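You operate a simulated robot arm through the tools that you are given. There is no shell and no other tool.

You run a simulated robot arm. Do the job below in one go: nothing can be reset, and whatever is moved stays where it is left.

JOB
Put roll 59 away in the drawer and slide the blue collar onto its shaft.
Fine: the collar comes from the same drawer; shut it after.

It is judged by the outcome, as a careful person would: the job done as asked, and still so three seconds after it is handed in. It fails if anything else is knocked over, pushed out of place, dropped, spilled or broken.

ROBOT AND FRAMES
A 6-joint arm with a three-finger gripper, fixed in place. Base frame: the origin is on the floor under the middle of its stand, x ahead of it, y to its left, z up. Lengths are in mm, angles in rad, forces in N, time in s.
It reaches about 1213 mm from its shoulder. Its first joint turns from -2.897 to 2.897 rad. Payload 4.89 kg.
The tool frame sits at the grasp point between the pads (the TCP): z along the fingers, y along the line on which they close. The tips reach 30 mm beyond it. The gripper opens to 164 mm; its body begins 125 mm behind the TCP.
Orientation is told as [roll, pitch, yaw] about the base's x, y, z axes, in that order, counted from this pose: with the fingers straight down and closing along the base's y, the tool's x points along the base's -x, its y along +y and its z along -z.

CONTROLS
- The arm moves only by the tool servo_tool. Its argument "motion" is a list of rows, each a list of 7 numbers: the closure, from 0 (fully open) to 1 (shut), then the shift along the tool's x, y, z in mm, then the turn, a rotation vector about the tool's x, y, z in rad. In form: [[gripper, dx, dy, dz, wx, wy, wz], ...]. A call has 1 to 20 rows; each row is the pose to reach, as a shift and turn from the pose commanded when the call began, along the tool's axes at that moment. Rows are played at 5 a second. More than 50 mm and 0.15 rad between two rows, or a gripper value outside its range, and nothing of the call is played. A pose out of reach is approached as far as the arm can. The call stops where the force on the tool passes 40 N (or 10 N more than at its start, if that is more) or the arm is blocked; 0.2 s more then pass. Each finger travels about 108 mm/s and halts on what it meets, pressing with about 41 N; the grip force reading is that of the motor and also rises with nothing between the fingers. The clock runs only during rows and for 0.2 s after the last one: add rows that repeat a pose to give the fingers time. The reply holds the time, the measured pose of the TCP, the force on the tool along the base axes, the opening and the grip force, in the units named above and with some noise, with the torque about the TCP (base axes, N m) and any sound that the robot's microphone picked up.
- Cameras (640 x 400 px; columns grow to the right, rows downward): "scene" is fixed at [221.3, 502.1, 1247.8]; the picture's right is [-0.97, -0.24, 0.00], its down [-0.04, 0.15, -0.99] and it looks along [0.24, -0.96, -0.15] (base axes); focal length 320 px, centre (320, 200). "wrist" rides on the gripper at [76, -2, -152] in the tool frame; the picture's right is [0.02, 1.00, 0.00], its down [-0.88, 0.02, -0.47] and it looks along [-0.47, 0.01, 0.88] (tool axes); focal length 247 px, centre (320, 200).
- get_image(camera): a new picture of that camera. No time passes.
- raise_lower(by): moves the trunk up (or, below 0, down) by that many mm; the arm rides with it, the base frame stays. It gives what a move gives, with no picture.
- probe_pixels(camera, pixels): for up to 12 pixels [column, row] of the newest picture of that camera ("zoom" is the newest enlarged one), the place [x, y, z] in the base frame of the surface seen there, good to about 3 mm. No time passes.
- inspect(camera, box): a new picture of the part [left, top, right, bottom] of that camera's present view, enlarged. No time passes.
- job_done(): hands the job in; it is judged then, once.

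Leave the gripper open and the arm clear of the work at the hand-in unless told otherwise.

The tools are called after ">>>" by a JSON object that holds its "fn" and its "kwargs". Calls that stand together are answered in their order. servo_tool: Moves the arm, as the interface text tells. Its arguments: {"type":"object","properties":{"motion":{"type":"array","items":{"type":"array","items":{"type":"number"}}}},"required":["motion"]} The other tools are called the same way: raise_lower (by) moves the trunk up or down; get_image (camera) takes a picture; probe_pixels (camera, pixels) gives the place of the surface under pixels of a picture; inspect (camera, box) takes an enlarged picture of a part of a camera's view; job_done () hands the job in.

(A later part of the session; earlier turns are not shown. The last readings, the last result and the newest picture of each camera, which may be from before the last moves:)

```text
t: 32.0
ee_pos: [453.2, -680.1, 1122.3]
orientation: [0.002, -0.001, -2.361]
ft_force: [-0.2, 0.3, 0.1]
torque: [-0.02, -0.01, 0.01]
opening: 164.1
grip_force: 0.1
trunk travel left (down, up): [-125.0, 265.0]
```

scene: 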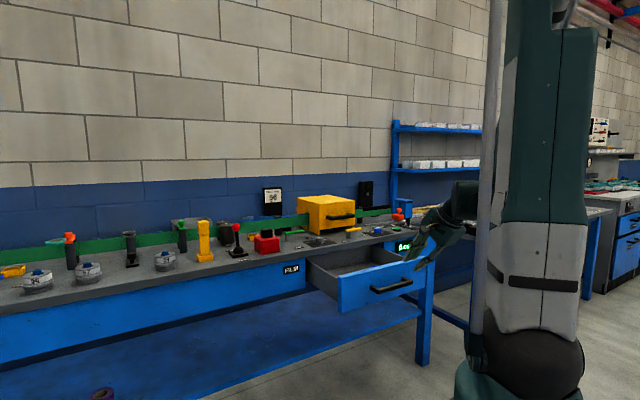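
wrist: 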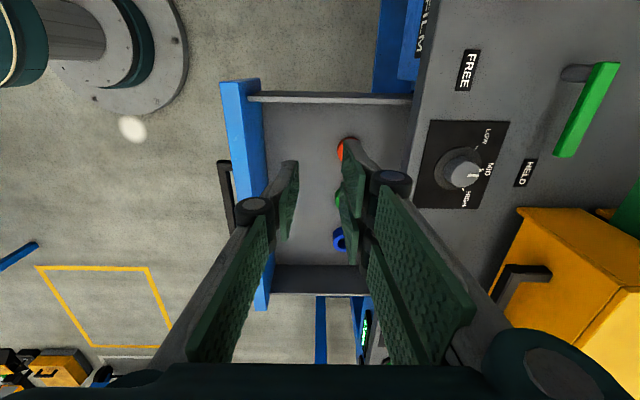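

Drawer interior: u 125–510, front inner wall n≈−696, floor 694. Now I carry the open hand high (z≈1080) along the bench to above roll 59, turning the tool 90° so it closes along the bench.

>>> {"fn": "servo_tool", "kwargs": {"motion": [[0.45, 41.5, 13.6, 0, 0, 0, -0.1122], [0.45, 83, 27.2, 0, 0, 0, -0.2244], [0.45, 124.5, 40.8, 0, 0, 0, -0.3366], [0.45, 166, 54.4, 0, 0, 0, -0.4488], [0.45, 207.5, 68, 0, 0, 0, -0.561], [0.45, 249, 81.6, 0, 0, 0, -0.6732], [0.45, 290.5, 95.2, 0, 0, 0, -0.7854], [0.45, 332, 108.8, 0, 0, 0, -0.8976], [0.45, 373.5, 122.4, 6, 0, 0, -1.0098], [0.45, 415, 136, 12, 0, 0, -1.122], [0.45, 456.5, 149.6, 18, 0, 0, -1.2342], [0.45, 498, 163.2, 24, 0, 0, -1.3464], [0.45, 539.5, 176.8, 30, 0, 0, -1.4586], [0.45, 581, 190.4, 36, 0, 0, -1.575], [0.45, 581, 190.4, 36, 0, 0, -1.575]]}}

>>> {"fn": "get_image", "kwargs": {"camera": "wrist"}}

```text
t: 35.2
ee_pos: [1000.3, -404.3, 1087.9]
orientation: [-0.002, -0.001, -0.781]
ft_force: [0.4, 0.0, 0.5]
torque: [-0.05, 0.05, 0.02]
opening: 90.3
grip_force: 0.0
trunk travel left (down, up): [-125.0, 265.0]
```

```text
taken
```

wrist: 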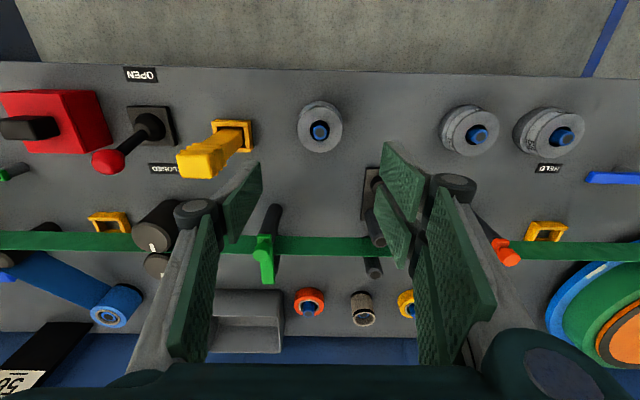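

Roll 59 is at about (320,127) in the wrist picture, between the fingers. I zoom on it and measure its centre, flange and heights.

>>> {"fn": "inspect", "kwargs": {"camera": "wrist", "box": [270, 85, 370, 165]}}

>>> {"fn": "probe_pixels", "kwargs": {"camera": "zoom", "pixels": [[320, 205], [320, 185], [320, 230], [320, 330], [320, 130], [230, 230], [410, 230], [455, 180], [190, 180], [320, 105], [250, 105], [345, 180]]}}

>>> {"fn": "probe_pixels", "kwargs": {"camera": "wrist", "pixels": [[370, 180], [378, 205], [368, 170], [232, 130], [240, 140], [200, 160], [155, 130], [272, 215], [265, 260], [245, 160], [380, 240], [225, 125]]}}

```text
5.00 times, centred on (320, 125) of wrist
```

zoom: 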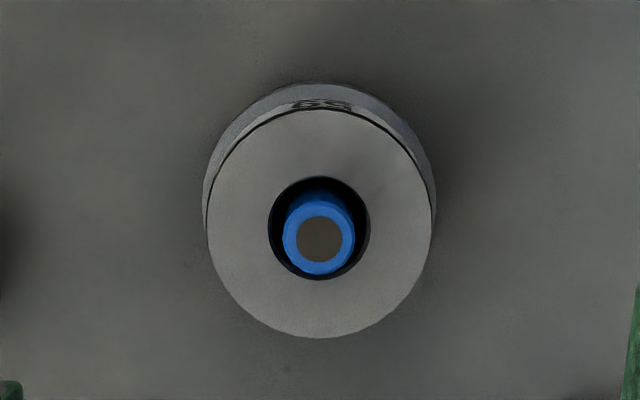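

```text
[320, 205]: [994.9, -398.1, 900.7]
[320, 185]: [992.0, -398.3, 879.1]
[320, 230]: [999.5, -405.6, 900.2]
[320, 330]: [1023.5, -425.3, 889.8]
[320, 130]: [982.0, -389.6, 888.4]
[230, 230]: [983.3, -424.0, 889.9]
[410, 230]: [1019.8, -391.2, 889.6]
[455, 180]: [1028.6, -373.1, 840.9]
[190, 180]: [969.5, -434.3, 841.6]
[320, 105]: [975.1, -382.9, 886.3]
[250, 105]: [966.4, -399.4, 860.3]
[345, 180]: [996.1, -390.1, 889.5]
```

```text
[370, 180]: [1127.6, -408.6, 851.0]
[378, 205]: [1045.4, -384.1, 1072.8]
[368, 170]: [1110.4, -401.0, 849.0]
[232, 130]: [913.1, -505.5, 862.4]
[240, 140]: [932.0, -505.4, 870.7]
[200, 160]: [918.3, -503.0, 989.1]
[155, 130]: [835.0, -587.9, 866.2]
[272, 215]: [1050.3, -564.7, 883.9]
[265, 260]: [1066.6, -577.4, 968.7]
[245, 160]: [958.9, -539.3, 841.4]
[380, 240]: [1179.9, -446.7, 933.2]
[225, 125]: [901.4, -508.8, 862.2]
```

Roll 59 centre is (999.8,−404.6), top z≈890, OD≈63 mm at the label band, bore 28.5 mm; the peg is 19.5 mm thick, top z≈901. The hand is centred over it. I lower straight to TCP z≈904 so the tips sit on the label band just above the flange.

>>> {"fn": "servo_tool", "kwargs": {"motion": [[0.45, 0, 0, 45, 0, 0, 0], [0.45, 0, 0, 90, 0, 0, 0], [0.45, 0, 0, 135, 0, 0, 0], [0.45, 0, 0, 165, 0, 0, 0], [0.45, 0, 0, 183, 0, 0, 0], [0.45, 0, 0, 183, 0, 0, 0]]}}

>>> {"fn": "get_image", "kwargs": {"camera": "wrist"}}

>>> {"fn": "inspect", "kwargs": {"camera": "scene", "box": [100, 190, 228, 290]}}

```text
t: 36.6
ee_pos: [999.5, -407.0, 904.2]
orientation: [-0.001, -0.002, -0.783]
ft_force: [0.3, -0.4, 0.7]
torque: [-0.01, 0.04, 0.03]
opening: 90.2
grip_force: 0.1
trunk travel left (down, up): [-125.0, 265.0]
```

```text
taken
```

wrist: 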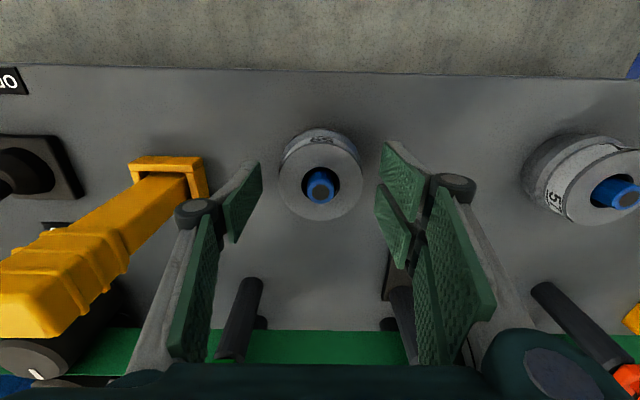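

```text
4.00 times, centred on (164, 240) of scene
```

zoom: 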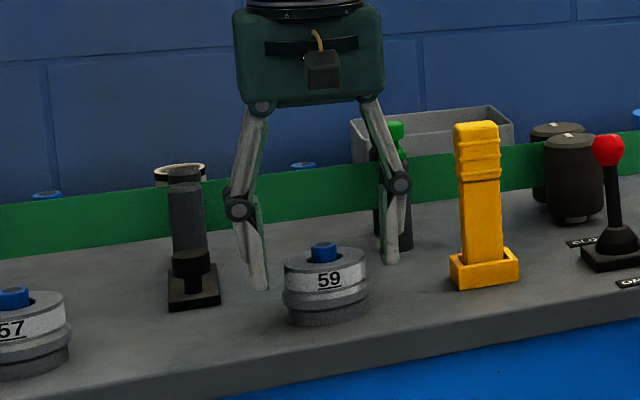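

The fingers straddle the roll, tips beside the label band. The roll sits about 2.5 mm toward +x in the tool frame, so I shift that much and close on it.

>>> {"fn": "servo_tool", "kwargs": {"motion": [[0.45, 2.5, 0, 0, 0, 0, 0], [0.6, 2.5, 0, 0, 0, 0, 0], [1, 2.5, 0, 0, 0, 0, 0], [1, 2.5, 0, 0, 0, 0, 0], [1, 2.5, 0, 0, 0, 0, 0]]}}

>>> {"fn": "get_image", "kwargs": {"camera": "wrist"}}

>>> {"fn": "inspect", "kwargs": {"camera": "scene", "box": [100, 190, 228, 290]}}

```text
t: 37.8
ee_pos: [997.9, -403.3, 904.7]
orientation: [0.0, -0.002, -0.784]
ft_force: [0.4, -0.8, 0.7]
torque: [-0.08, 0.02, -0.04]
opening: 67.0
grip_force: 40.8
trunk travel left (down, up): [-125.0, 265.0]
```

```text
taken
```

wrist: 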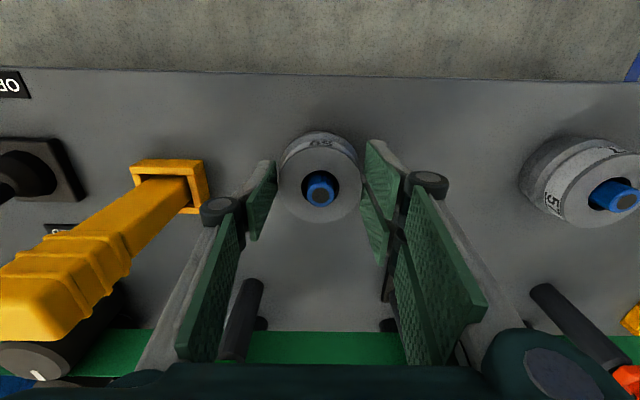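

```text
4.00 times, centred on (164, 240) of scene
```

zoom: 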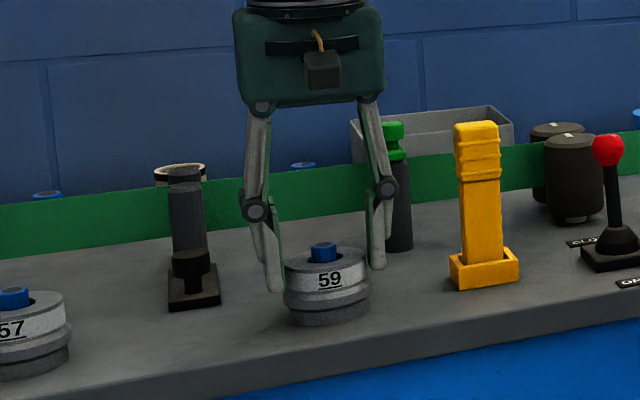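

Grip at opening 67 mm, 40.8 N. The roll seems to have shifted slightly toward the robot within its play; I zoom in to see how it sits between the pads before lifting.

>>> {"fn": "inspect", "kwargs": {"camera": "wrist", "box": [240, 100, 400, 280]}}

>>> {"fn": "inspect", "kwargs": {"camera": "scene", "box": [140, 235, 204, 275]}}

```text
2.22 times, centred on (320, 190) of wrist
```

zoom: 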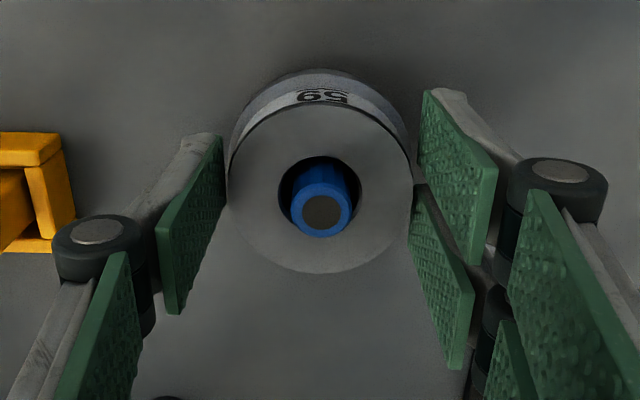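

```text
10.00 times, centred on (172, 255) of scene
```

zoom: 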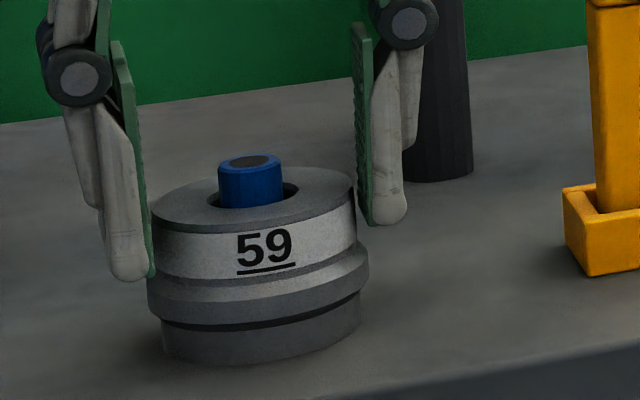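

The pads are on the label band either side. I lift slowly 15 mm and check whether the peg stays behind.

>>> {"fn": "servo_tool", "kwargs": {"motion": [[1, 0, 0, -4, 0, 0, 0], [1, 0, 0, -9, 0, 0, 0], [1, 0, 0, -15, 0, 0, 0], [1, 0, 0, -15, 0, 0, 0]]}}

>>> {"fn": "inspect", "kwargs": {"camera": "scene", "box": [140, 235, 204, 275]}}

>>> {"fn": "inspect", "kwargs": {"camera": "wrist", "box": [240, 100, 400, 280]}}

```text
t: 38.8
ee_pos: [997.1, -404.5, 920.9]
orientation: [0.001, -0.001, -0.785]
ft_force: [0.6, -0.2, -3.1]
torque: [0.05, 0.01, 0.0]
opening: 67.1
grip_force: 41.0
trunk travel left (down, up): [-125.0, 265.0]
```

```text
10.00 times, centred on (172, 255) of scene
```

zoom: 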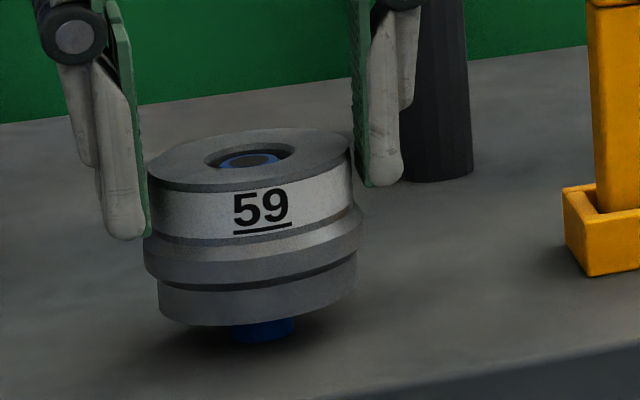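

```text
2.22 times, centred on (320, 190) of wrist
```

zoom: 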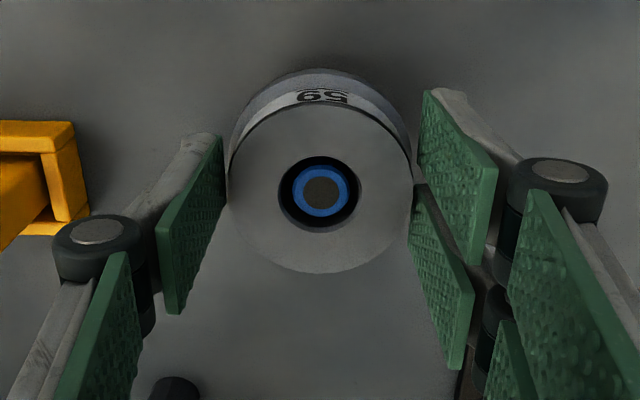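

The roll slides up and the blue post stays on the bench: that's the shaft for the collar. Weight ~3 N, grip steady. I lift to z≈1070 and draw the roll back in front of the bench.

>>> {"fn": "servo_tool", "kwargs": {"motion": [[1, 0, 0, -25, 0, 0, 0], [1, 0, 0, -60, 0, 0, 0], [1, 0, 0, -100, 0, 0, 0], [1, 0, 0, -150, 0, 0, 0], [1, 30, 0, -150, 0, 0, 0], [1, 70, 0, -150, 0, 0, 0], [1, 115, 0, -150, 0, 0, 0], [1, 160, 0, -150, 0, 0, 0], [1, 200, 0, -150, 0, 0, 0], [1, 215, 0, -150, 0, 0, 0]]}}

>>> {"fn": "get_image", "kwargs": {"camera": "wrist"}}

>>> {"fn": "get_image", "kwargs": {"camera": "scene"}}

```text
t: 41.0
ee_pos: [844.1, -252.0, 1071.2]
orientation: [0.0, 0.0, -0.786]
ft_force: [0.5, -0.4, -3.2]
torque: [0.02, 0.02, -0.01]
opening: 67.1
grip_force: 41.3
trunk travel left (down, up): [-125.0, 265.0]
```

```text
taken
```

wrist: 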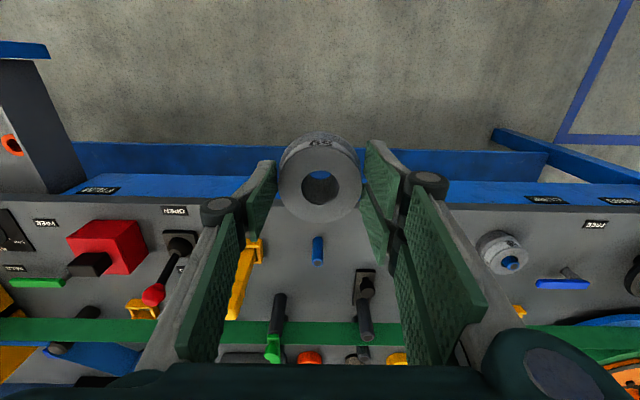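

```text
taken
```

scene: 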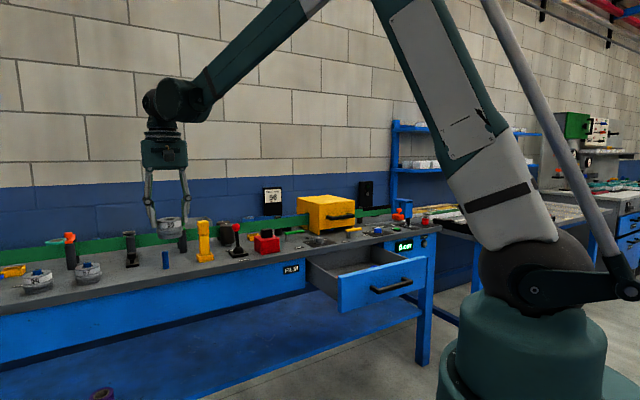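

The roll is held clear, and the bare blue post is visible at (318,250) in the wrist picture. I zoom in on it to record its position and thickness for later.

>>> {"fn": "inspect", "kwargs": {"camera": "wrist", "box": [288, 225, 352, 275]}}

>>> {"fn": "probe_pixels", "kwargs": {"camera": "zoom", "pixels": [[300, 130], [300, 200], [300, 260], [300, 320], [300, 360], [270, 200], [330, 200], [300, 345], [260, 130], [340, 130], [300, 100], [300, 110]]}}

```text
8.00 times, centred on (320, 250) of wrist
```

zoom: 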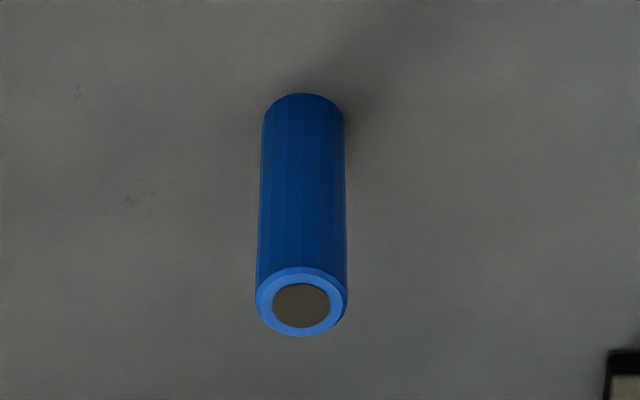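

```text
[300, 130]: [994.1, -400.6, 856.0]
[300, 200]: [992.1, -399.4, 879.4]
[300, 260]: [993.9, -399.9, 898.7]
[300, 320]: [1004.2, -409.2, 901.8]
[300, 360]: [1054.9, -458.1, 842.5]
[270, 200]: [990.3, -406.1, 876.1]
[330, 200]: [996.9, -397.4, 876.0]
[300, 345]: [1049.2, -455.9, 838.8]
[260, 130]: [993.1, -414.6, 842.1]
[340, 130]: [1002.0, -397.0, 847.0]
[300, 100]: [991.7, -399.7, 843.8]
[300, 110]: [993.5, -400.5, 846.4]
```

Post axis ≈ (999.6,−405.7), ø≈19.5 mm, top z≈902. Now I carry the roll along the front of the bench to above the free front part of the drawer (u≈315, n≈−767), at constant height.

>>> {"fn": "servo_tool", "kwargs": {"motion": [[1, 0, -30, 0, 0, 0, 0], [1, 1, -75, 0, 0, 0, 0], [1, 1, -121, 0, 0, 0, 0], [1, 2, -167, 0, 0, 0, 0], [1, 2, -213, 0, 0, 0, 0], [1, 3, -259, 0, 0, 0, 0], [1, 3, -305, 0, 0, 0, 0], [1, 4, -351, 0, 0, 0, 0], [1, 4, -397, 0, 0, 0, 0], [1, 5, -443, 0, 0, 0, 0], [1, 5, -489, 0, 0, 0, 0], [1, 6, -535, 0, 0, 0, 0], [1, 6, -581, 0, 0, 0, 0], [1, 7, -627, 0, 0, 0, 0], [1, 7, -672, 0, 0, 0, 0], [1, 8, -710, 0, 0, 0, 0], [1, 8, -734, 0, 0, 0, 0], [1, 8, -734, 0, 0, 0, 0]]}}

>>> {"fn": "get_image", "kwargs": {"camera": "wrist"}}

```text
t: 44.8
ee_pos: [320.8, -767.0, 1069.2]
orientation: [0.0, -0.001, -0.785]
ft_force: [0.3, 0.6, -3.7]
torque: [0.02, 0.03, 0.0]
opening: 67.0
grip_force: 41.0
trunk travel left (down, up): [-125.0, 265.0]
```

```text
taken
```

wrist: 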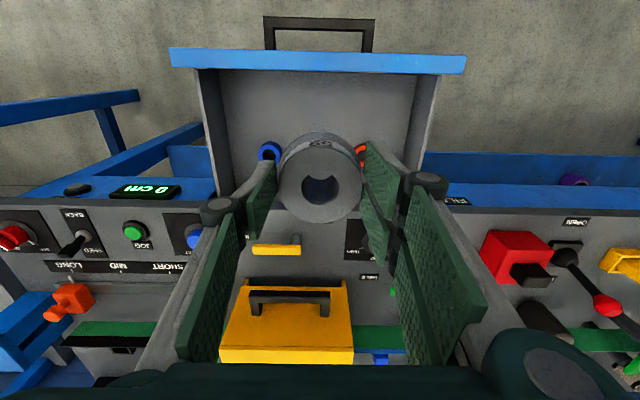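

The drawer's free front area lies under the roll (expected landing near (320,111), between front wall and collars). I lower the roll to about 16 mm above the drawer floor.

>>> {"fn": "servo_tool", "kwargs": {"motion": [[1, 0, 0, 30, 0, 0, 0], [1, 0, 0, 75, 0, 0, 0], [1, 0, 0, 120, 0, 0, 0], [1, 0, 0, 165, 0, 0, 0], [1, 0, 0, 210, 0, 0, 0], [1, 0, 0, 250, 0, 0, 0], [1, 0, 0, 280, 0, 0, 0], [1, 0, 0, 294, 0, 0, 0], [1, 0, 0, 294, 0, 0, 0]]}}

>>> {"fn": "get_image", "kwargs": {"camera": "wrist"}}

>>> {"fn": "inspect", "kwargs": {"camera": "scene", "box": [290, 205, 450, 305]}}

```text
t: 46.8
ee_pos: [321.7, -766.4, 774.3]
orientation: [0.0, -0.003, -0.784]
ft_force: [-0.4, 0.2, -3.2]
torque: [0.05, -0.01, 0.01]
opening: 67.2
grip_force: 41.6
trunk travel left (down, up): [-125.0, 265.0]
```

```text
taken
```

wrist: 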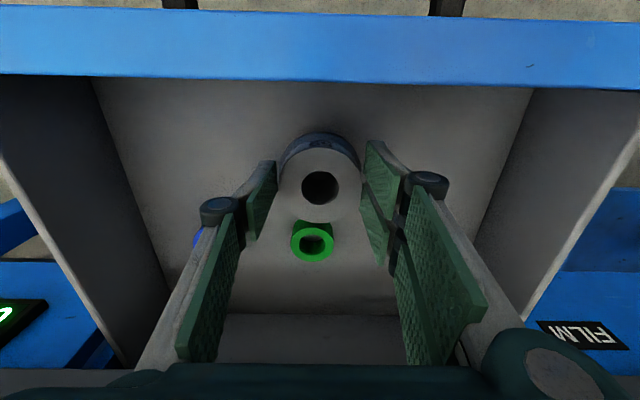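

```text
4.00 times, centred on (370, 255) of scene
```

zoom: 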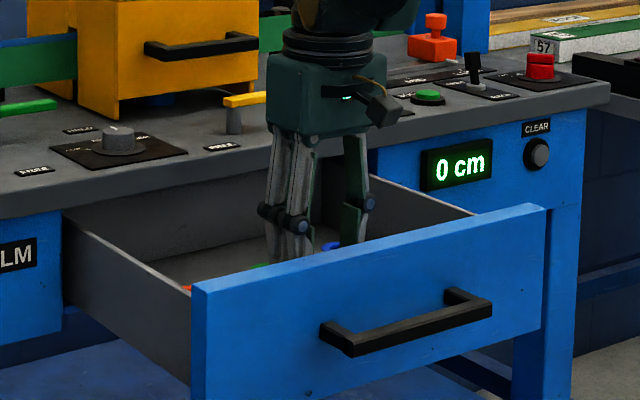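

Roll is hanging over clear floor in front of the green ring. I lower the last part in small steps until the floor carries it.

>>> {"fn": "servo_tool", "kwargs": {"motion": [[1, 0, 0, 6, 0, 0, 0], [1, 0, 0, 11, 0, 0, 0], [1, 0, 0, 14, 0, 0, 0], [1, 0, 0, 14, 0, 0, 0]]}}

```text
t: 47.8
ee_pos: [320.7, -766.7, 760.7]
orientation: [0.003, -0.002, -0.784]
ft_force: [-0.5, 0.3, -3.5]
torque: [0.01, 0.0, 0.03]
opening: 67.0
grip_force: 41.2
trunk travel left (down, up): [-125.0, 265.0]
```

Still hanging (−3.5 N). I go down 1 mm at a time.

>>> {"fn": "servo_tool", "kwargs": {"motion": [[1, 0, 0, 1, 0, 0, 0], [1, 0, 0, 1.5, 0, 0, 0], [1, 0, 0, 2, 0, 0, 0], [1, 0, 0, 2, 0, 0, 0]]}}

```text
t: 48.8
ee_pos: [322.3, -767.6, 761.0]
orientation: [-0.001, -0.002, -0.784]
ft_force: [-1.1, -1.3, 4.8]
torque: [-0.04, 0.28, 0.01]
opening: 67.0
grip_force: 40.7
trunk travel left (down, up): [-125.0, 265.0]
```

The floor now pushes up 4.8 N: the roll is standing in the drawer. I open the fingers gently and check.

>>> {"fn": "servo_tool", "kwargs": {"motion": [[0.57, 0, 0, 0, 0, 0, 0], [0.5, 0, 0, 0, 0, 0, 0], [0.45, 0, 0, 0, 0, 0, 0], [0.45, 0, 0, 0, 0, 0, 0]]}}

>>> {"fn": "get_image", "kwargs": {"camera": "wrist"}}

```text
t: 49.8
ee_pos: [322.2, -767.7, 759.8]
orientation: [0.0, 0.001, -0.783]
ft_force: [0.2, 0.7, -0.2]
torque: [-0.02, 0.01, 0.03]
opening: 89.9
grip_force: 0.0
trunk travel left (down, up): [-125.0, 265.0]
```

```text
taken
```

wrist: 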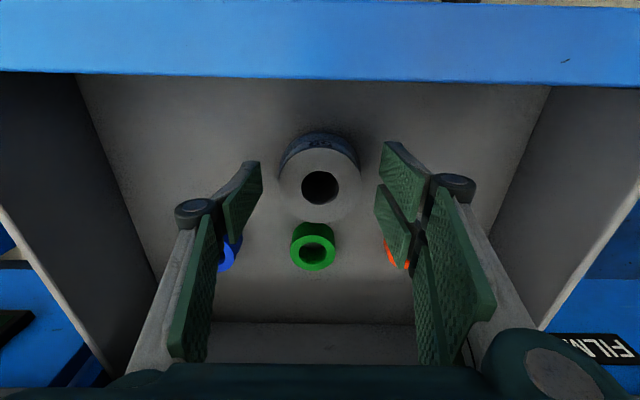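

The roll stands free in the drawer. I rise straight up, then move over the blue collar (n≈−859, u≈417) at z≈900 for a close look; I also probe the yellow lever near the bench edge for clearance.

>>> {"fn": "servo_tool", "kwargs": {"motion": [[0.45, 0, 0, -30, 0, 0, 0], [0.45, 0, 0, -75, 0, 0, 0], [0.45, 0, 0, -120, 0, 0, 0], [0.45, 0, 0, -160, 0, 0, 0], [0.5, -29, -34, -160, 0, 0, 0], [0.58, -58, -68, -160, 0, 0, 0], [0.58, -88, -102, -160, 0, 0, 0], [0.58, -88, -102, -160, 0, 0, 0]]}}

>>> {"fn": "get_image", "kwargs": {"camera": "wrist"}}

>>> {"fn": "inspect", "kwargs": {"camera": "scene", "box": [290, 205, 450, 305]}}

>>> {"fn": "probe_pixels", "kwargs": {"camera": "zoom", "pixels": [[235, 98], [258, 98], [235, 120], [280, 97], [120, 140], [352, 90], [250, 265], [220, 270], [330, 245]]}}

```text
t: 51.6
ee_pos: [312.0, -903.0, 917.2]
orientation: [0.0, -0.002, -0.783]
ft_force: [0.1, -0.1, -1.2]
torque: [0.02, 0.08, -0.01]
opening: 68.9
grip_force: 0.0
trunk travel left (down, up): [-125.0, 265.0]
```

```text
taken
```

wrist: 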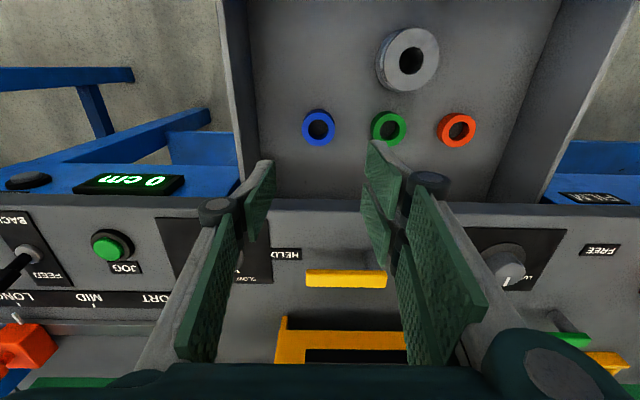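

```text
4.00 times, centred on (370, 255) of scene
```

zoom: 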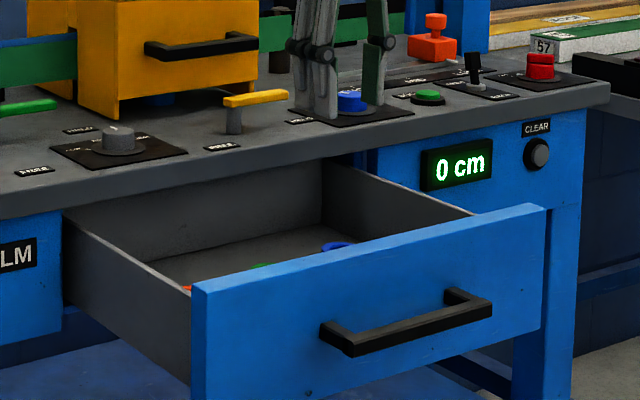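

```text
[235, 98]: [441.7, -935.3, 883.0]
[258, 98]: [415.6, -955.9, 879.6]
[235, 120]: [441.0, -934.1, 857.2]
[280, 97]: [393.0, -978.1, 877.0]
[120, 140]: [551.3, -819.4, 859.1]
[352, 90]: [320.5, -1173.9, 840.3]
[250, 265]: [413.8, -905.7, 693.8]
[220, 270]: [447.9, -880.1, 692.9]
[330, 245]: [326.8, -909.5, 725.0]
```

Yellow lever is at n≈−970, well behind; no conflict. I zoom in on the blue collar at (318,127) to fine-centre.

>>> {"fn": "inspect", "kwargs": {"camera": "wrist", "box": [280, 95, 360, 155]}}

>>> {"fn": "probe_pixels", "kwargs": {"camera": "zoom", "pixels": [[310, 160], [310, 360], [210, 280], [415, 280], [312, 280], [240, 200], [385, 210], [310, 345], [480, 300], [150, 300], [250, 130], [310, 130]]}}

```text
6.67 times, centred on (320, 125) of wrist
```

zoom: 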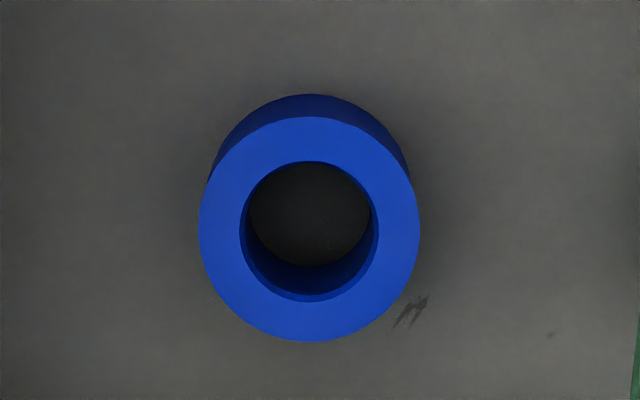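

```text
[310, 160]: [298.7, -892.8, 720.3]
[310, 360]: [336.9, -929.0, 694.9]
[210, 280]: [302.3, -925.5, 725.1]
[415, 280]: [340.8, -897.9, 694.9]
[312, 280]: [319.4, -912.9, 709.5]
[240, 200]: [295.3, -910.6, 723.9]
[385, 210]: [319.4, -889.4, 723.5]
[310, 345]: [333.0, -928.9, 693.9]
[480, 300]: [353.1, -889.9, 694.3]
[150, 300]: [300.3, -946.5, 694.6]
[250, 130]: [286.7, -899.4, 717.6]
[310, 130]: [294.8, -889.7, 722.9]
```

Blue collar centre ≈ (309.5,−903.4), top z 724. I nudge 1.5/−2.4 mm to centre, and lower to TCP z≈733 (tips ~9 mm above the drawer floor).

>>> {"fn": "servo_tool", "kwargs": {"motion": [[0.58, 1.5, -2.4, 30, 0, 0, 0], [0.58, 1.5, -2.4, 75, 0, 0, 0], [0.58, 1.5, -2.4, 120, 0, 0, 0], [0.58, 1.5, -2.4, 155, 0, 0, 0], [0.58, 1.5, -2.4, 175, 0, 0, 0], [0.58, 1.5, -2.4, 184, 0, 0, 0], [0.58, 1.5, -2.4, 184, 0, 0, 0]]}}

>>> {"fn": "get_image", "kwargs": {"camera": "wrist"}}

```text
t: 53.2
ee_pos: [309.2, -903.1, 735.2]
orientation: [0.001, 0.0, -0.782]
ft_force: [0.1, -1.2, 0.0]
torque: [0.03, 0.02, 0.03]
opening: 69.1
grip_force: 0.0
trunk travel left (down, up): [-125.0, 265.0]
```

```text
taken
```

wrist: 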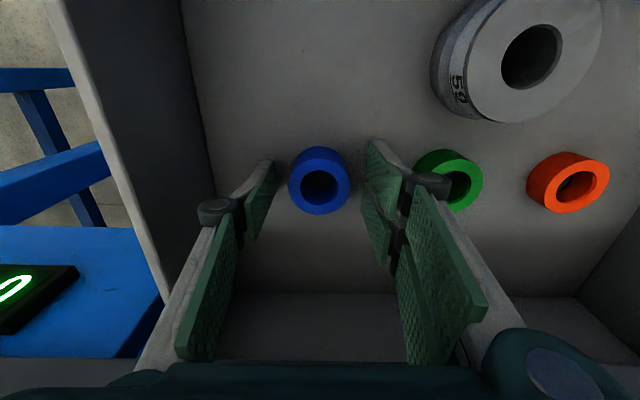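

The collar is centred between the fingers. I close on it.

>>> {"fn": "servo_tool", "kwargs": {"motion": [[0.68, 0, 0, 0, 0, 0, 0], [1, 0, 0, 0, 0, 0, 0], [1, 0, 0, 0, 0, 0, 0], [1, 0, 0, 0, 0, 0, 0]]}}

>>> {"fn": "inspect", "kwargs": {"camera": "wrist", "box": [240, 100, 400, 280]}}

```text
t: 54.2
ee_pos: [308.0, -902.0, 735.3]
orientation: [0.001, -0.003, -0.785]
ft_force: [0.2, -0.4, -0.1]
torque: [0.01, -0.01, 0.0]
opening: 44.1
grip_force: 41.2
trunk travel left (down, up): [-125.0, 265.0]
```

```text
2.22 times, centred on (320, 190) of wrist
```

zoom: 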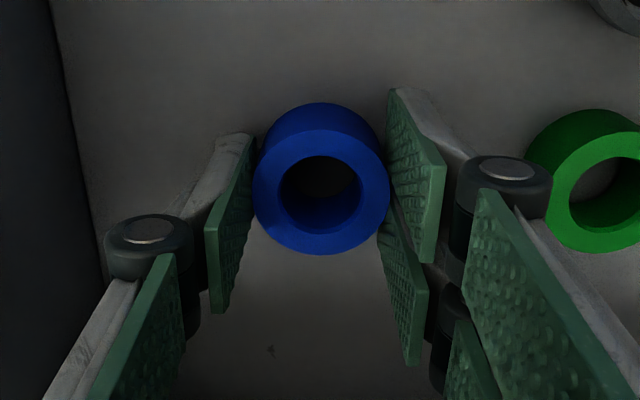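

Gripped at 44 mm. I lift straight out of the drawer to z≈1030.

>>> {"fn": "servo_tool", "kwargs": {"motion": [[1, 0, 0, -10, 0, 0, 0], [1, 0, 0, -40, 0, 0, 0], [1, 0, 0, -85, 0, 0, 0], [1, 0, 0, -130, 0, 0, 0], [1, 10, 0, -175, 0, 0, 0], [1, 25, 0, -220, 0, 0, 0], [1, 40, 0, -260, 0, 0, 0], [1, 60, 0, -295, 0, 0, 0], [1, 60, 0, -295, 0, 0, 0]]}}

>>> {"fn": "get_image", "kwargs": {"camera": "wrist"}}

```text
t: 56.2
ee_pos: [266.9, -858.2, 1030.0]
orientation: [0.002, -0.001, -0.784]
ft_force: [-0.1, 0.7, 0.8]
torque: [-0.03, 0.03, 0.01]
opening: 44.2
grip_force: 41.1
trunk travel left (down, up): [-125.0, 265.0]
```

```text
taken
```

wrist: 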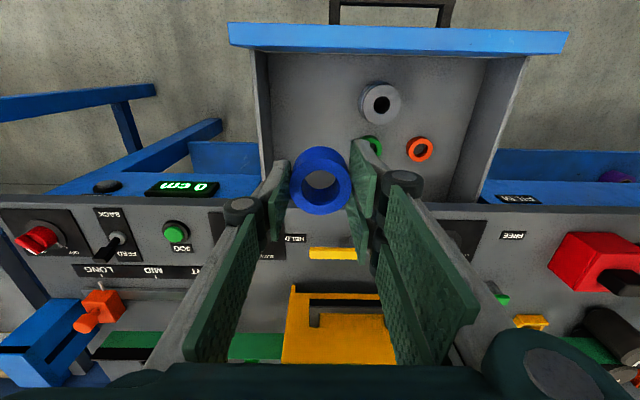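

The collar is held level; roll 59, green and red rings remain in the drawer. Now along the front of the bench to opposite the post.

>>> {"fn": "servo_tool", "kwargs": {"motion": [[1, 0, 25, 0, 0, 0, 0], [1, 0, 70, 0, 0, 0, 0], [1, 0, 117, 0, 0, 0, 0], [1, 0, 164, 0, 0, 0, 0], [1, 0, 211, 0, 0, 0, 0], [1, 0, 258, 0, 0, 0, 0], [1, 0, 305, 0, 0, 0, 0], [1, 0, 352, 0, 0, 0, 0], [1, 0, 399, 0, 0, 0, 0], [1, 0, 446, 0, 0, 0, 0], [1, 0, 493, 0, 0, 0, 0], [1, 0, 540, 0, 0, 0, 0], [1, 0, 587, 0, 0, 0, 0], [1, 0, 634, 0, 0, 0, 0], [1, 0, 681, 0, 0, 0, 0], [1, 0, 728, 0, 0, 0, 0], [1, 0, 775, 0, 0, 0, 0], [1, 0, 815, 0, 0, 0, 0], [1, 0, 838, 0, 0, 0, 0], [1, 0, 838, 0, 0, 0, 0]]}}

>>> {"fn": "get_image", "kwargs": {"camera": "wrist"}}

```text
t: 60.4
ee_pos: [861.0, -265.6, 1030.5]
orientation: [-0.002, -0.003, -0.784]
ft_force: [-0.1, 0.1, -1.3]
torque: [0.02, 0.05, 0.0]
opening: 44.7
grip_force: 41.1
trunk travel left (down, up): [-125.0, 265.0]
```

```text
taken
```

wrist: 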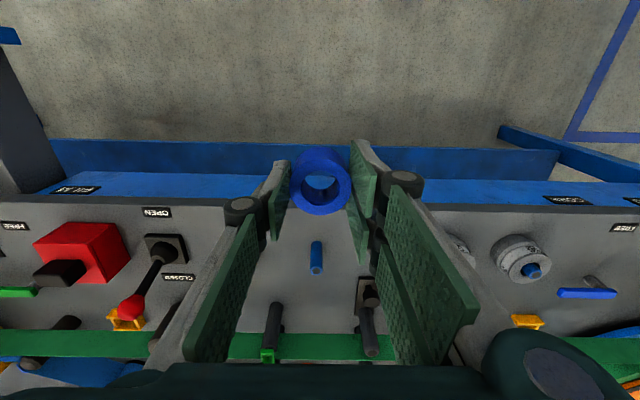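

Post at (316,258), collar in hand at (320,180). I zoom on both to compute the offset between the collar axis and the post axis.

>>> {"fn": "inspect", "kwargs": {"camera": "wrist", "box": [280, 135, 360, 225]}}

>>> {"fn": "inspect", "kwargs": {"camera": "wrist", "box": [292, 230, 340, 290]}}

```text
4.44 times, centred on (320, 180) of wrist
```

zoom: 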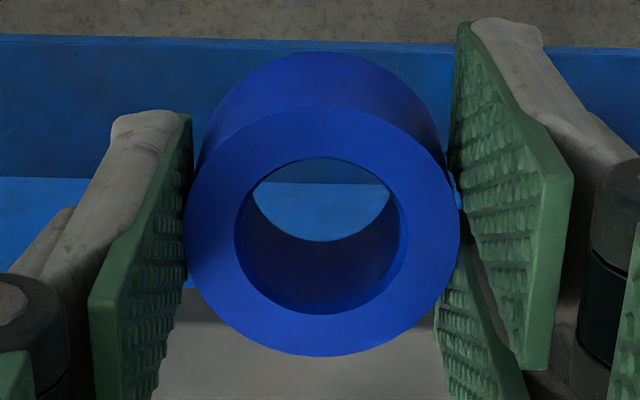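

```text
6.67 times, centred on (316, 260) of wrist
```

zoom: 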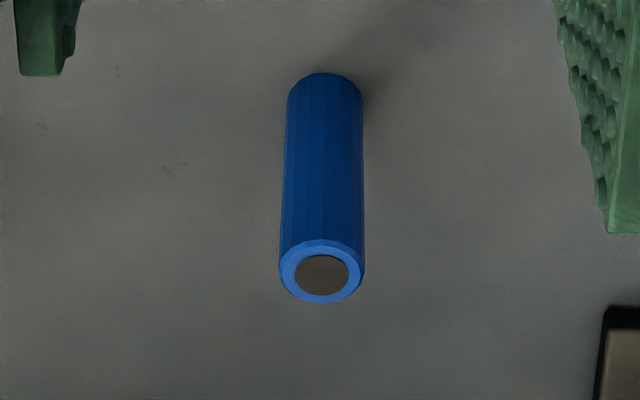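

Collar axis is at the tool centre (−0.3, 0). The post lies 196.5 mm further in and −1.7 mm sideways. I move there at the same height, then look again.

>>> {"fn": "servo_tool", "kwargs": {"motion": [[1, -25, 0, 0, 0, 0, 0], [1, -65, -0.5, 0, 0, 0, 0], [1, -110, -1, 0, 0, 0, 0], [1, -155, -1.3, 0, 0, 0, 0], [1, -185, -1.7, 0, 0, 0, 0], [1, -196.2, -1.7, 0, 0, 0, 0], [1, -196.2, -1.7, 20, 0, 0, 0], [1, -196.2, -1.7, 30, 0, 0, 0], [1, -196.2, -1.7, 30, 0, 0, 0]]}}

>>> {"fn": "inspect", "kwargs": {"camera": "wrist", "box": [260, 110, 380, 230]}}

>>> {"fn": "inspect", "kwargs": {"camera": "scene", "box": [124, 205, 204, 275]}}

```text
t: 62.4
ee_pos: [997.3, -407.0, 1001.2]
orientation: [0.0, -0.001, -0.784]
ft_force: [-0.2, -0.4, -0.8]
torque: [0.0, 0.01, 0.01]
opening: 44.3
grip_force: 40.8
trunk travel left (down, up): [-125.0, 265.0]
```

```text
3.33 times, centred on (320, 170) of wrist
```

zoom: 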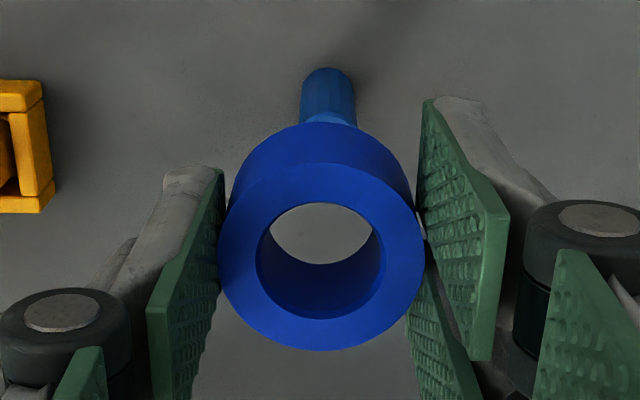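

```text
5.71 times, centred on (164, 240) of scene
```

zoom: 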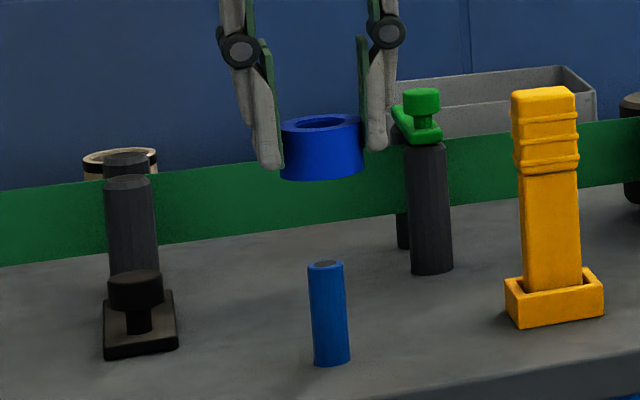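

In the scene zoom the collar looks in line with the post; in the wrist view the post seems ~3 mm to the right. I lower to ~7 mm above the post top, where parallax is small, and compare again.

>>> {"fn": "servo_tool", "kwargs": {"motion": [[1, 0, 0, 25, 0, 0, 0], [1, 0, 0, 45, 0, 0, 0], [1, 0, 0, 50, 0, 0, 0], [1, 0, 0, 50, 0, 0, 0]]}}

>>> {"fn": "inspect", "kwargs": {"camera": "wrist", "box": [270, 120, 370, 220]}}

>>> {"fn": "inspect", "kwargs": {"camera": "scene", "box": [140, 225, 196, 260]}}

```text
t: 63.4
ee_pos: [996.8, -405.0, 950.1]
orientation: [0.001, -0.001, -0.782]
ft_force: [0.3, -0.3, -1.0]
torque: [0.01, 0.02, -0.02]
opening: 44.2
grip_force: 41.3
trunk travel left (down, up): [-125.0, 265.0]
```

```text
4.00 times, centred on (320, 170) of wrist
```

zoom: 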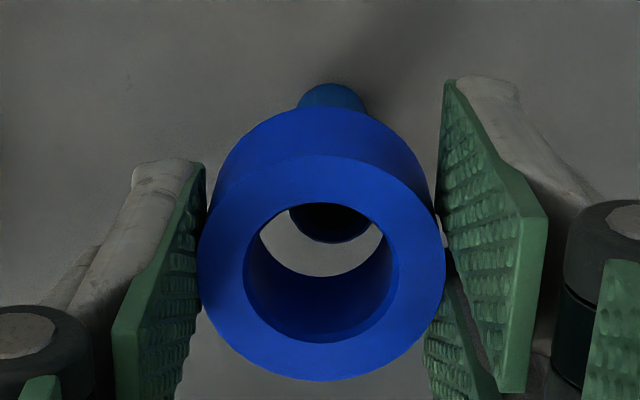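

```text
11.43 times, centred on (168, 242) of scene
```

zoom: 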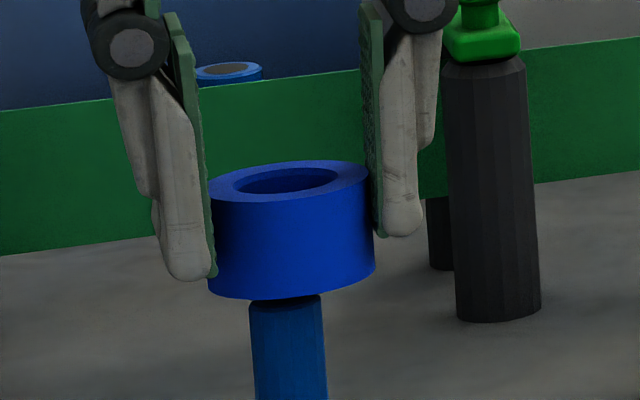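

Both views agree the post is about 2 mm toward tool +y and 1.5 mm toward −x from the collar axis. I correct that and lower the first 25 mm over the post, watching the force.

>>> {"fn": "servo_tool", "kwargs": {"motion": [[1, -1.5, 2, 0, 0, 0, 0], [1, -1.5, 2, 5, 0, 0, 0], [1, -1.5, 2, 10, 0, 0, 0], [1, -1.5, 2, 15, 0, 0, 0], [1, -1.5, 2, 20, 0, 0, 0], [1, -1.5, 2, 25, 0, 0, 0], [1, -1.5, 2, 25, 0, 0, 0]]}}

>>> {"fn": "inspect", "kwargs": {"camera": "wrist", "box": [270, 120, 370, 220]}}

>>> {"fn": "inspect", "kwargs": {"camera": "scene", "box": [140, 225, 196, 260]}}

```text
t: 65.0
ee_pos: [999.2, -406.4, 926.1]
orientation: [-0.001, -0.001, -0.784]
ft_force: [-0.3, 0.1, -0.4]
torque: [-0.03, -0.02, 0.01]
opening: 44.4
grip_force: 40.8
trunk travel left (down, up): [-125.0, 265.0]
```

```text
4.00 times, centred on (320, 170) of wrist
```

zoom: 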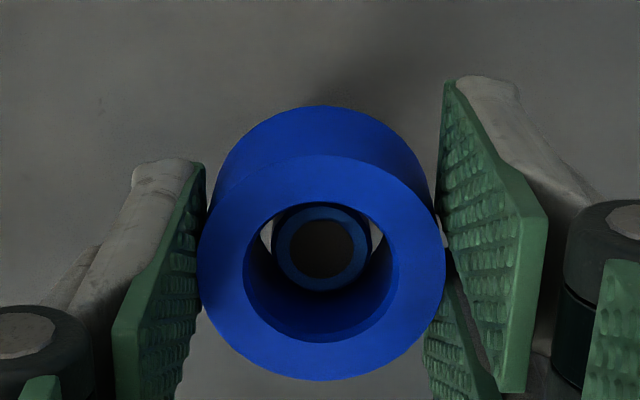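

```text
11.43 times, centred on (168, 242) of scene
```

zoom: 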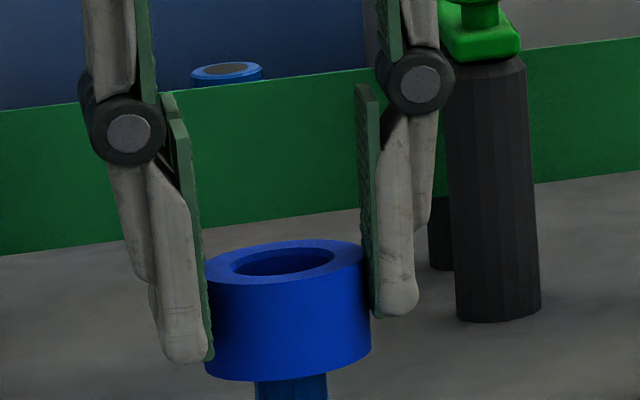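

The post has entered the bore and no force is felt. It's still ~1.7 mm toward −x inside, so I correct 1.5 mm and continue down 33 mm.

>>> {"fn": "servo_tool", "kwargs": {"motion": [[1, -1.5, 0, 0, 0, 0, 0], [1, -1.5, 0, 6, 0, 0, 0], [1, -1.5, 0, 13, 0, 0, 0], [1, -1.5, 0, 20, 0, 0, 0], [1, -1.5, 0, 27, 0, 0, 0], [1, -1.5, 0, 33, 0, 0, 0], [1, -1.5, 0, 33, 0, 0, 0]]}}

>>> {"fn": "inspect", "kwargs": {"camera": "wrist", "box": [270, 120, 370, 220]}}

>>> {"fn": "inspect", "kwargs": {"camera": "scene", "box": [140, 232, 196, 267]}}

```text
t: 66.6
ee_pos: [1000.3, -407.6, 892.2]
orientation: [0.001, -0.001, -0.782]
ft_force: [-0.1, 0.0, -0.1]
torque: [0.0, 0.01, 0.0]
opening: 44.4
grip_force: 40.7
trunk travel left (down, up): [-125.0, 265.0]
```

```text
4.00 times, centred on (320, 170) of wrist
```

zoom: 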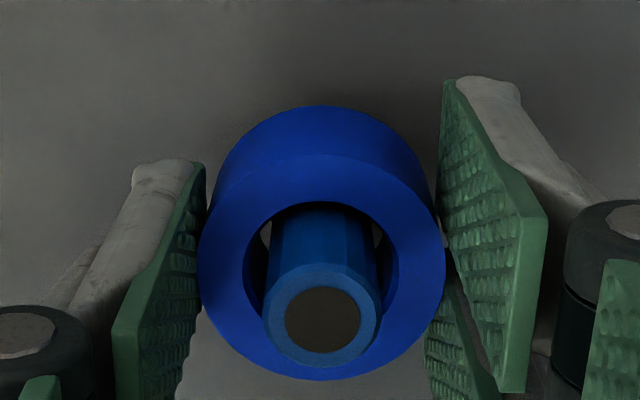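

```text
11.43 times, centred on (168, 250) of scene
```

zoom: 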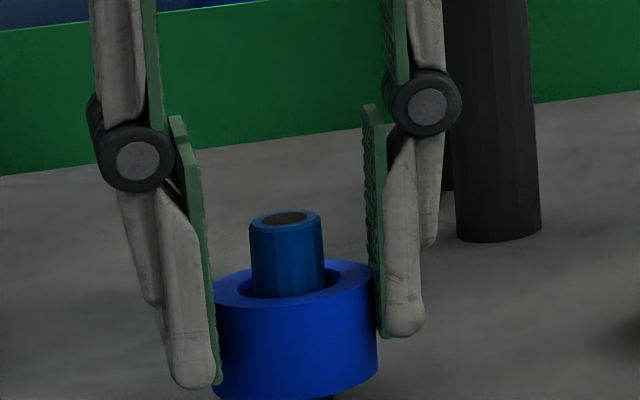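

The collar is around the post, ~10 mm above the bench. I lower the rest in small steps until it touches.

>>> {"fn": "servo_tool", "kwargs": {"motion": [[1, 0, 0, 4, 0, 0, 0], [1, 0, 0, 8, 0, 0, 0], [1, 0, 0, 9, 0, 0, 0], [1, 0, 0, 9, 0, 0, 0]]}}

```text
t: 67.6
ee_pos: [1000.5, -406.4, 885.4]
orientation: [0.0, -0.001, -0.784]
ft_force: [-0.1, -0.8, -0.3]
torque: [0.0, -0.01, 0.0]
opening: 44.3
grip_force: 41.0
trunk travel left (down, up): [-125.0, 265.0]
```

>>> {"fn": "servo_tool", "kwargs": {"motion": [[1, 0, 0, 1, 0, 0, 0], [1, 0, 0, 2, 0, 0, 0], [1, 0, 0, 3, 0, 0, 0], [1, 0, 0, 3, 0, 0, 0]]}}

```text
t: 68.6
ee_pos: [999.9, -406.6, 882.2]
orientation: [-0.002, -0.003, -0.784]
ft_force: [4.2, -0.8, 12.2]
torque: [-0.26, -0.01, 0.12]
opening: 44.3
grip_force: 41.0
trunk travel left (down, up): [-125.0, 265.0]
```

Upward 12 N: the collar rests on the bench. I open the fingers and check.

>>> {"fn": "servo_tool", "kwargs": {"motion": [[0.7, 0, 0, 0, 0, 0, 0], [0.6, 0, 0, 0, 0, 0, 0], [0.55, 0, 0, 0, 0, 0, 0], [0.55, 0, 0, 0, 0, 0, 0]]}}

>>> {"fn": "inspect", "kwargs": {"camera": "wrist", "box": [240, 100, 400, 240]}}

>>> {"fn": "inspect", "kwargs": {"camera": "scene", "box": [124, 220, 204, 275]}}

```text
t: 69.6
ee_pos: [1000.5, -406.9, 880.1]
orientation: [0.001, -0.002, -0.783]
ft_force: [0.5, 0.1, 0.3]
torque: [0.03, -0.01, -0.01]
opening: 73.7
grip_force: 0.1
trunk travel left (down, up): [-125.0, 265.0]
```

```text
2.86 times, centred on (320, 170) of wrist
```

zoom: 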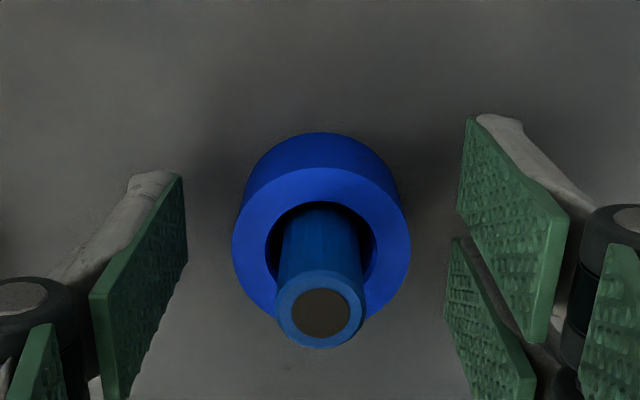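

```text
7.27 times, centred on (164, 248) of scene
```

zoom: 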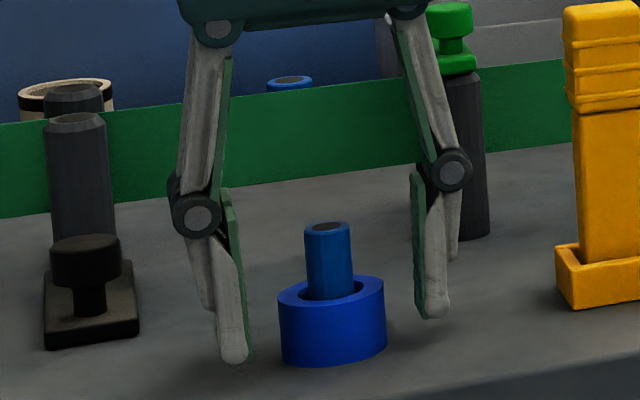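

The collar sits flat on the bench around the post. I raise the hand straight up and draw it back clear of the bench.

>>> {"fn": "servo_tool", "kwargs": {"motion": [[0.55, 0, 0, -20, 0, 0, 0], [0.55, 0, 0, -65, 0, 0, 0], [0.55, 0, 0, -110, 0, 0, 0], [0.55, 0, 0, -155, 0, 0, 0], [0.55, 0, 0, -180, 0, 0, 0], [0.55, 40, 0, -180, 0, 0, 0], [0.55, 85, 0, -180, 0, 0, 0], [0.55, 130, 0, -180, 0, 0, 0], [0.55, 175, 0, -180, 0, 0, 0], [0.55, 200, 0, -180, 0, 0, 0], [0.55, 200, 0, -180, 0, 0, 0]]}}

>>> {"fn": "get_image", "kwargs": {"camera": "scene"}}

>>> {"fn": "get_image", "kwargs": {"camera": "wrist"}}

```text
t: 72.0
ee_pos: [858.6, -264.8, 1060.8]
orientation: [0.002, -0.002, -0.783]
ft_force: [0.4, 0.6, 0.0]
torque: [-0.01, -0.09, 0.01]
opening: 73.9
grip_force: 0.1
trunk travel left (down, up): [-125.0, 265.0]
```

```text
taken
```

scene: 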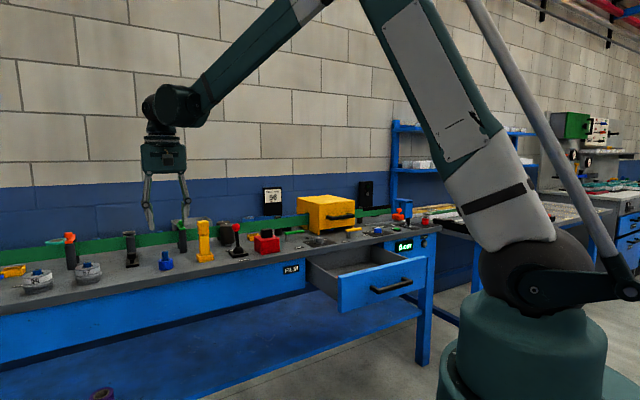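

```text
taken
```

wrist: 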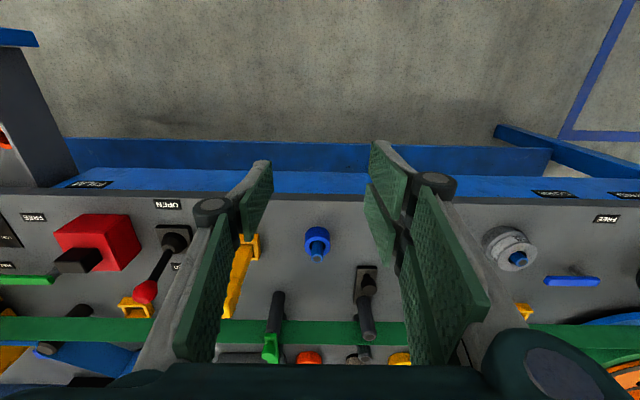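

Collar on its post at (317,243) in the wrist view; nothing else moved. Now I move the hand, closing its fingers, to in front of the open drawer (n≈−558, u≈317).

>>> {"fn": "servo_tool", "kwargs": {"motion": [[0.8, 10, -30, 0, 0, 0, 0], [1, 24, -74, 0, 0, 0, 0], [1, 38, -118, 0, 0, 0, 0], [1, 52, -162, 0, 0, 0, 0], [1, 66, -206, 0, 0, 0, 0], [1, 80, -250, 0, 0, 0, 0], [1, 94, -294, 0, 0, 0, 0], [1, 108, -338, 0, 0, 0, 0], [1, 122, -382, 0, 0, 0, 0], [1, 136, -426, 0, 0, 0, 0], [1, 150, -470, 0, 0, 0, 0], [1, 164, -514, 0, 0, 0, 0], [1, 178, -558, 0, 0, 0, 0], [1, 192, -602, 0, 0, 0, 0], [1, 206, -646, 0, 0, 0, 0], [1, 220, -690, 0, 0, 0, 0], [1, 230, -720, 0, 0, 0, 0], [1, 236, -737, 0, 0, 0, 0], [1, 236, -737, 0, 0, 0, 0]]}}

>>> {"fn": "get_image", "kwargs": {"camera": "wrist"}}

```text
t: 76.0
ee_pos: [169.7, -619.3, 1060.8]
orientation: [0.0, 0.0, -0.784]
ft_force: [-0.3, 0.5, 1.3]
torque: [0.02, 0.01, 0.02]
opening: 0.2
grip_force: 40.7
trunk travel left (down, up): [-125.0, 265.0]
```

```text
taken
```

wrist: 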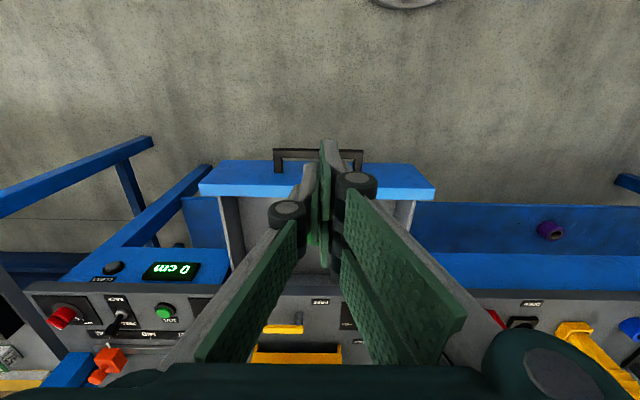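

The closed hand is in front of the drawer handle (bar front at n≈−623, ~33 mm ahead of the finger edge). I lower to handle height z≈745.

>>> {"fn": "servo_tool", "kwargs": {"motion": [[1, 5, 0, 30, 0, 0, 0], [1, 5, 0, 75, 0, 0, 0], [1, 5, 0, 120, 0, 0, 0], [1, 5, 0, 165, 0, 0, 0], [1, 5, 0, 210, 0, 0, 0], [1, 5, 0, 255, 0, 0, 0], [1, 5, 0, 295, 0, 0, 0], [1, 5, 0, 316, 0, 0, 0], [1, 5, 0, 316, 0, 0, 0]]}}

>>> {"fn": "get_image", "kwargs": {"camera": "wrist"}}

>>> {"fn": "get_image", "kwargs": {"camera": "scene"}}

```text
t: 78.0
ee_pos: [167.4, -618.9, 741.2]
orientation: [0.0, -0.002, -0.783]
ft_force: [-0.2, 0.1, -0.2]
torque: [0.01, 0.01, -0.02]
opening: 0.2
grip_force: 41.4
trunk travel left (down, up): [-125.0, 265.0]
```

```text
taken
```

wrist: 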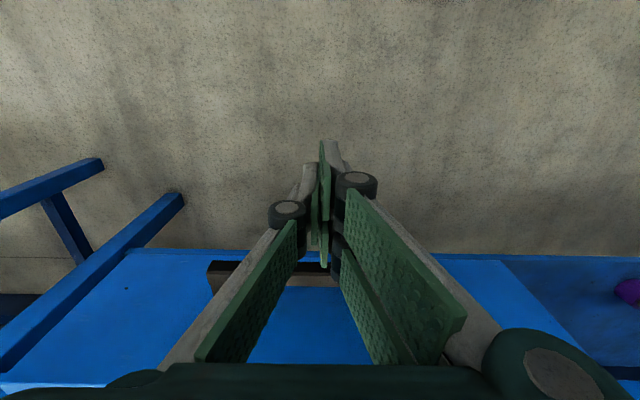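

```text
taken
```

scene: 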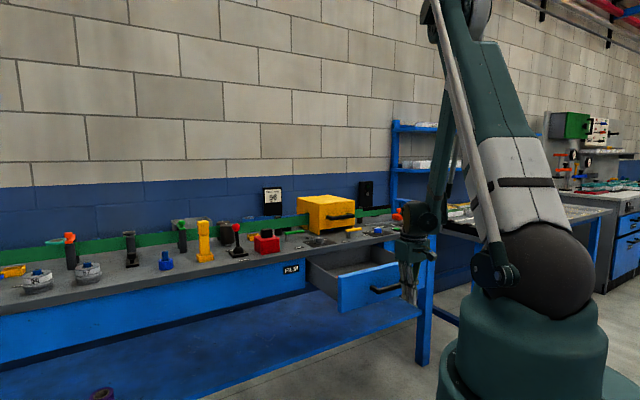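

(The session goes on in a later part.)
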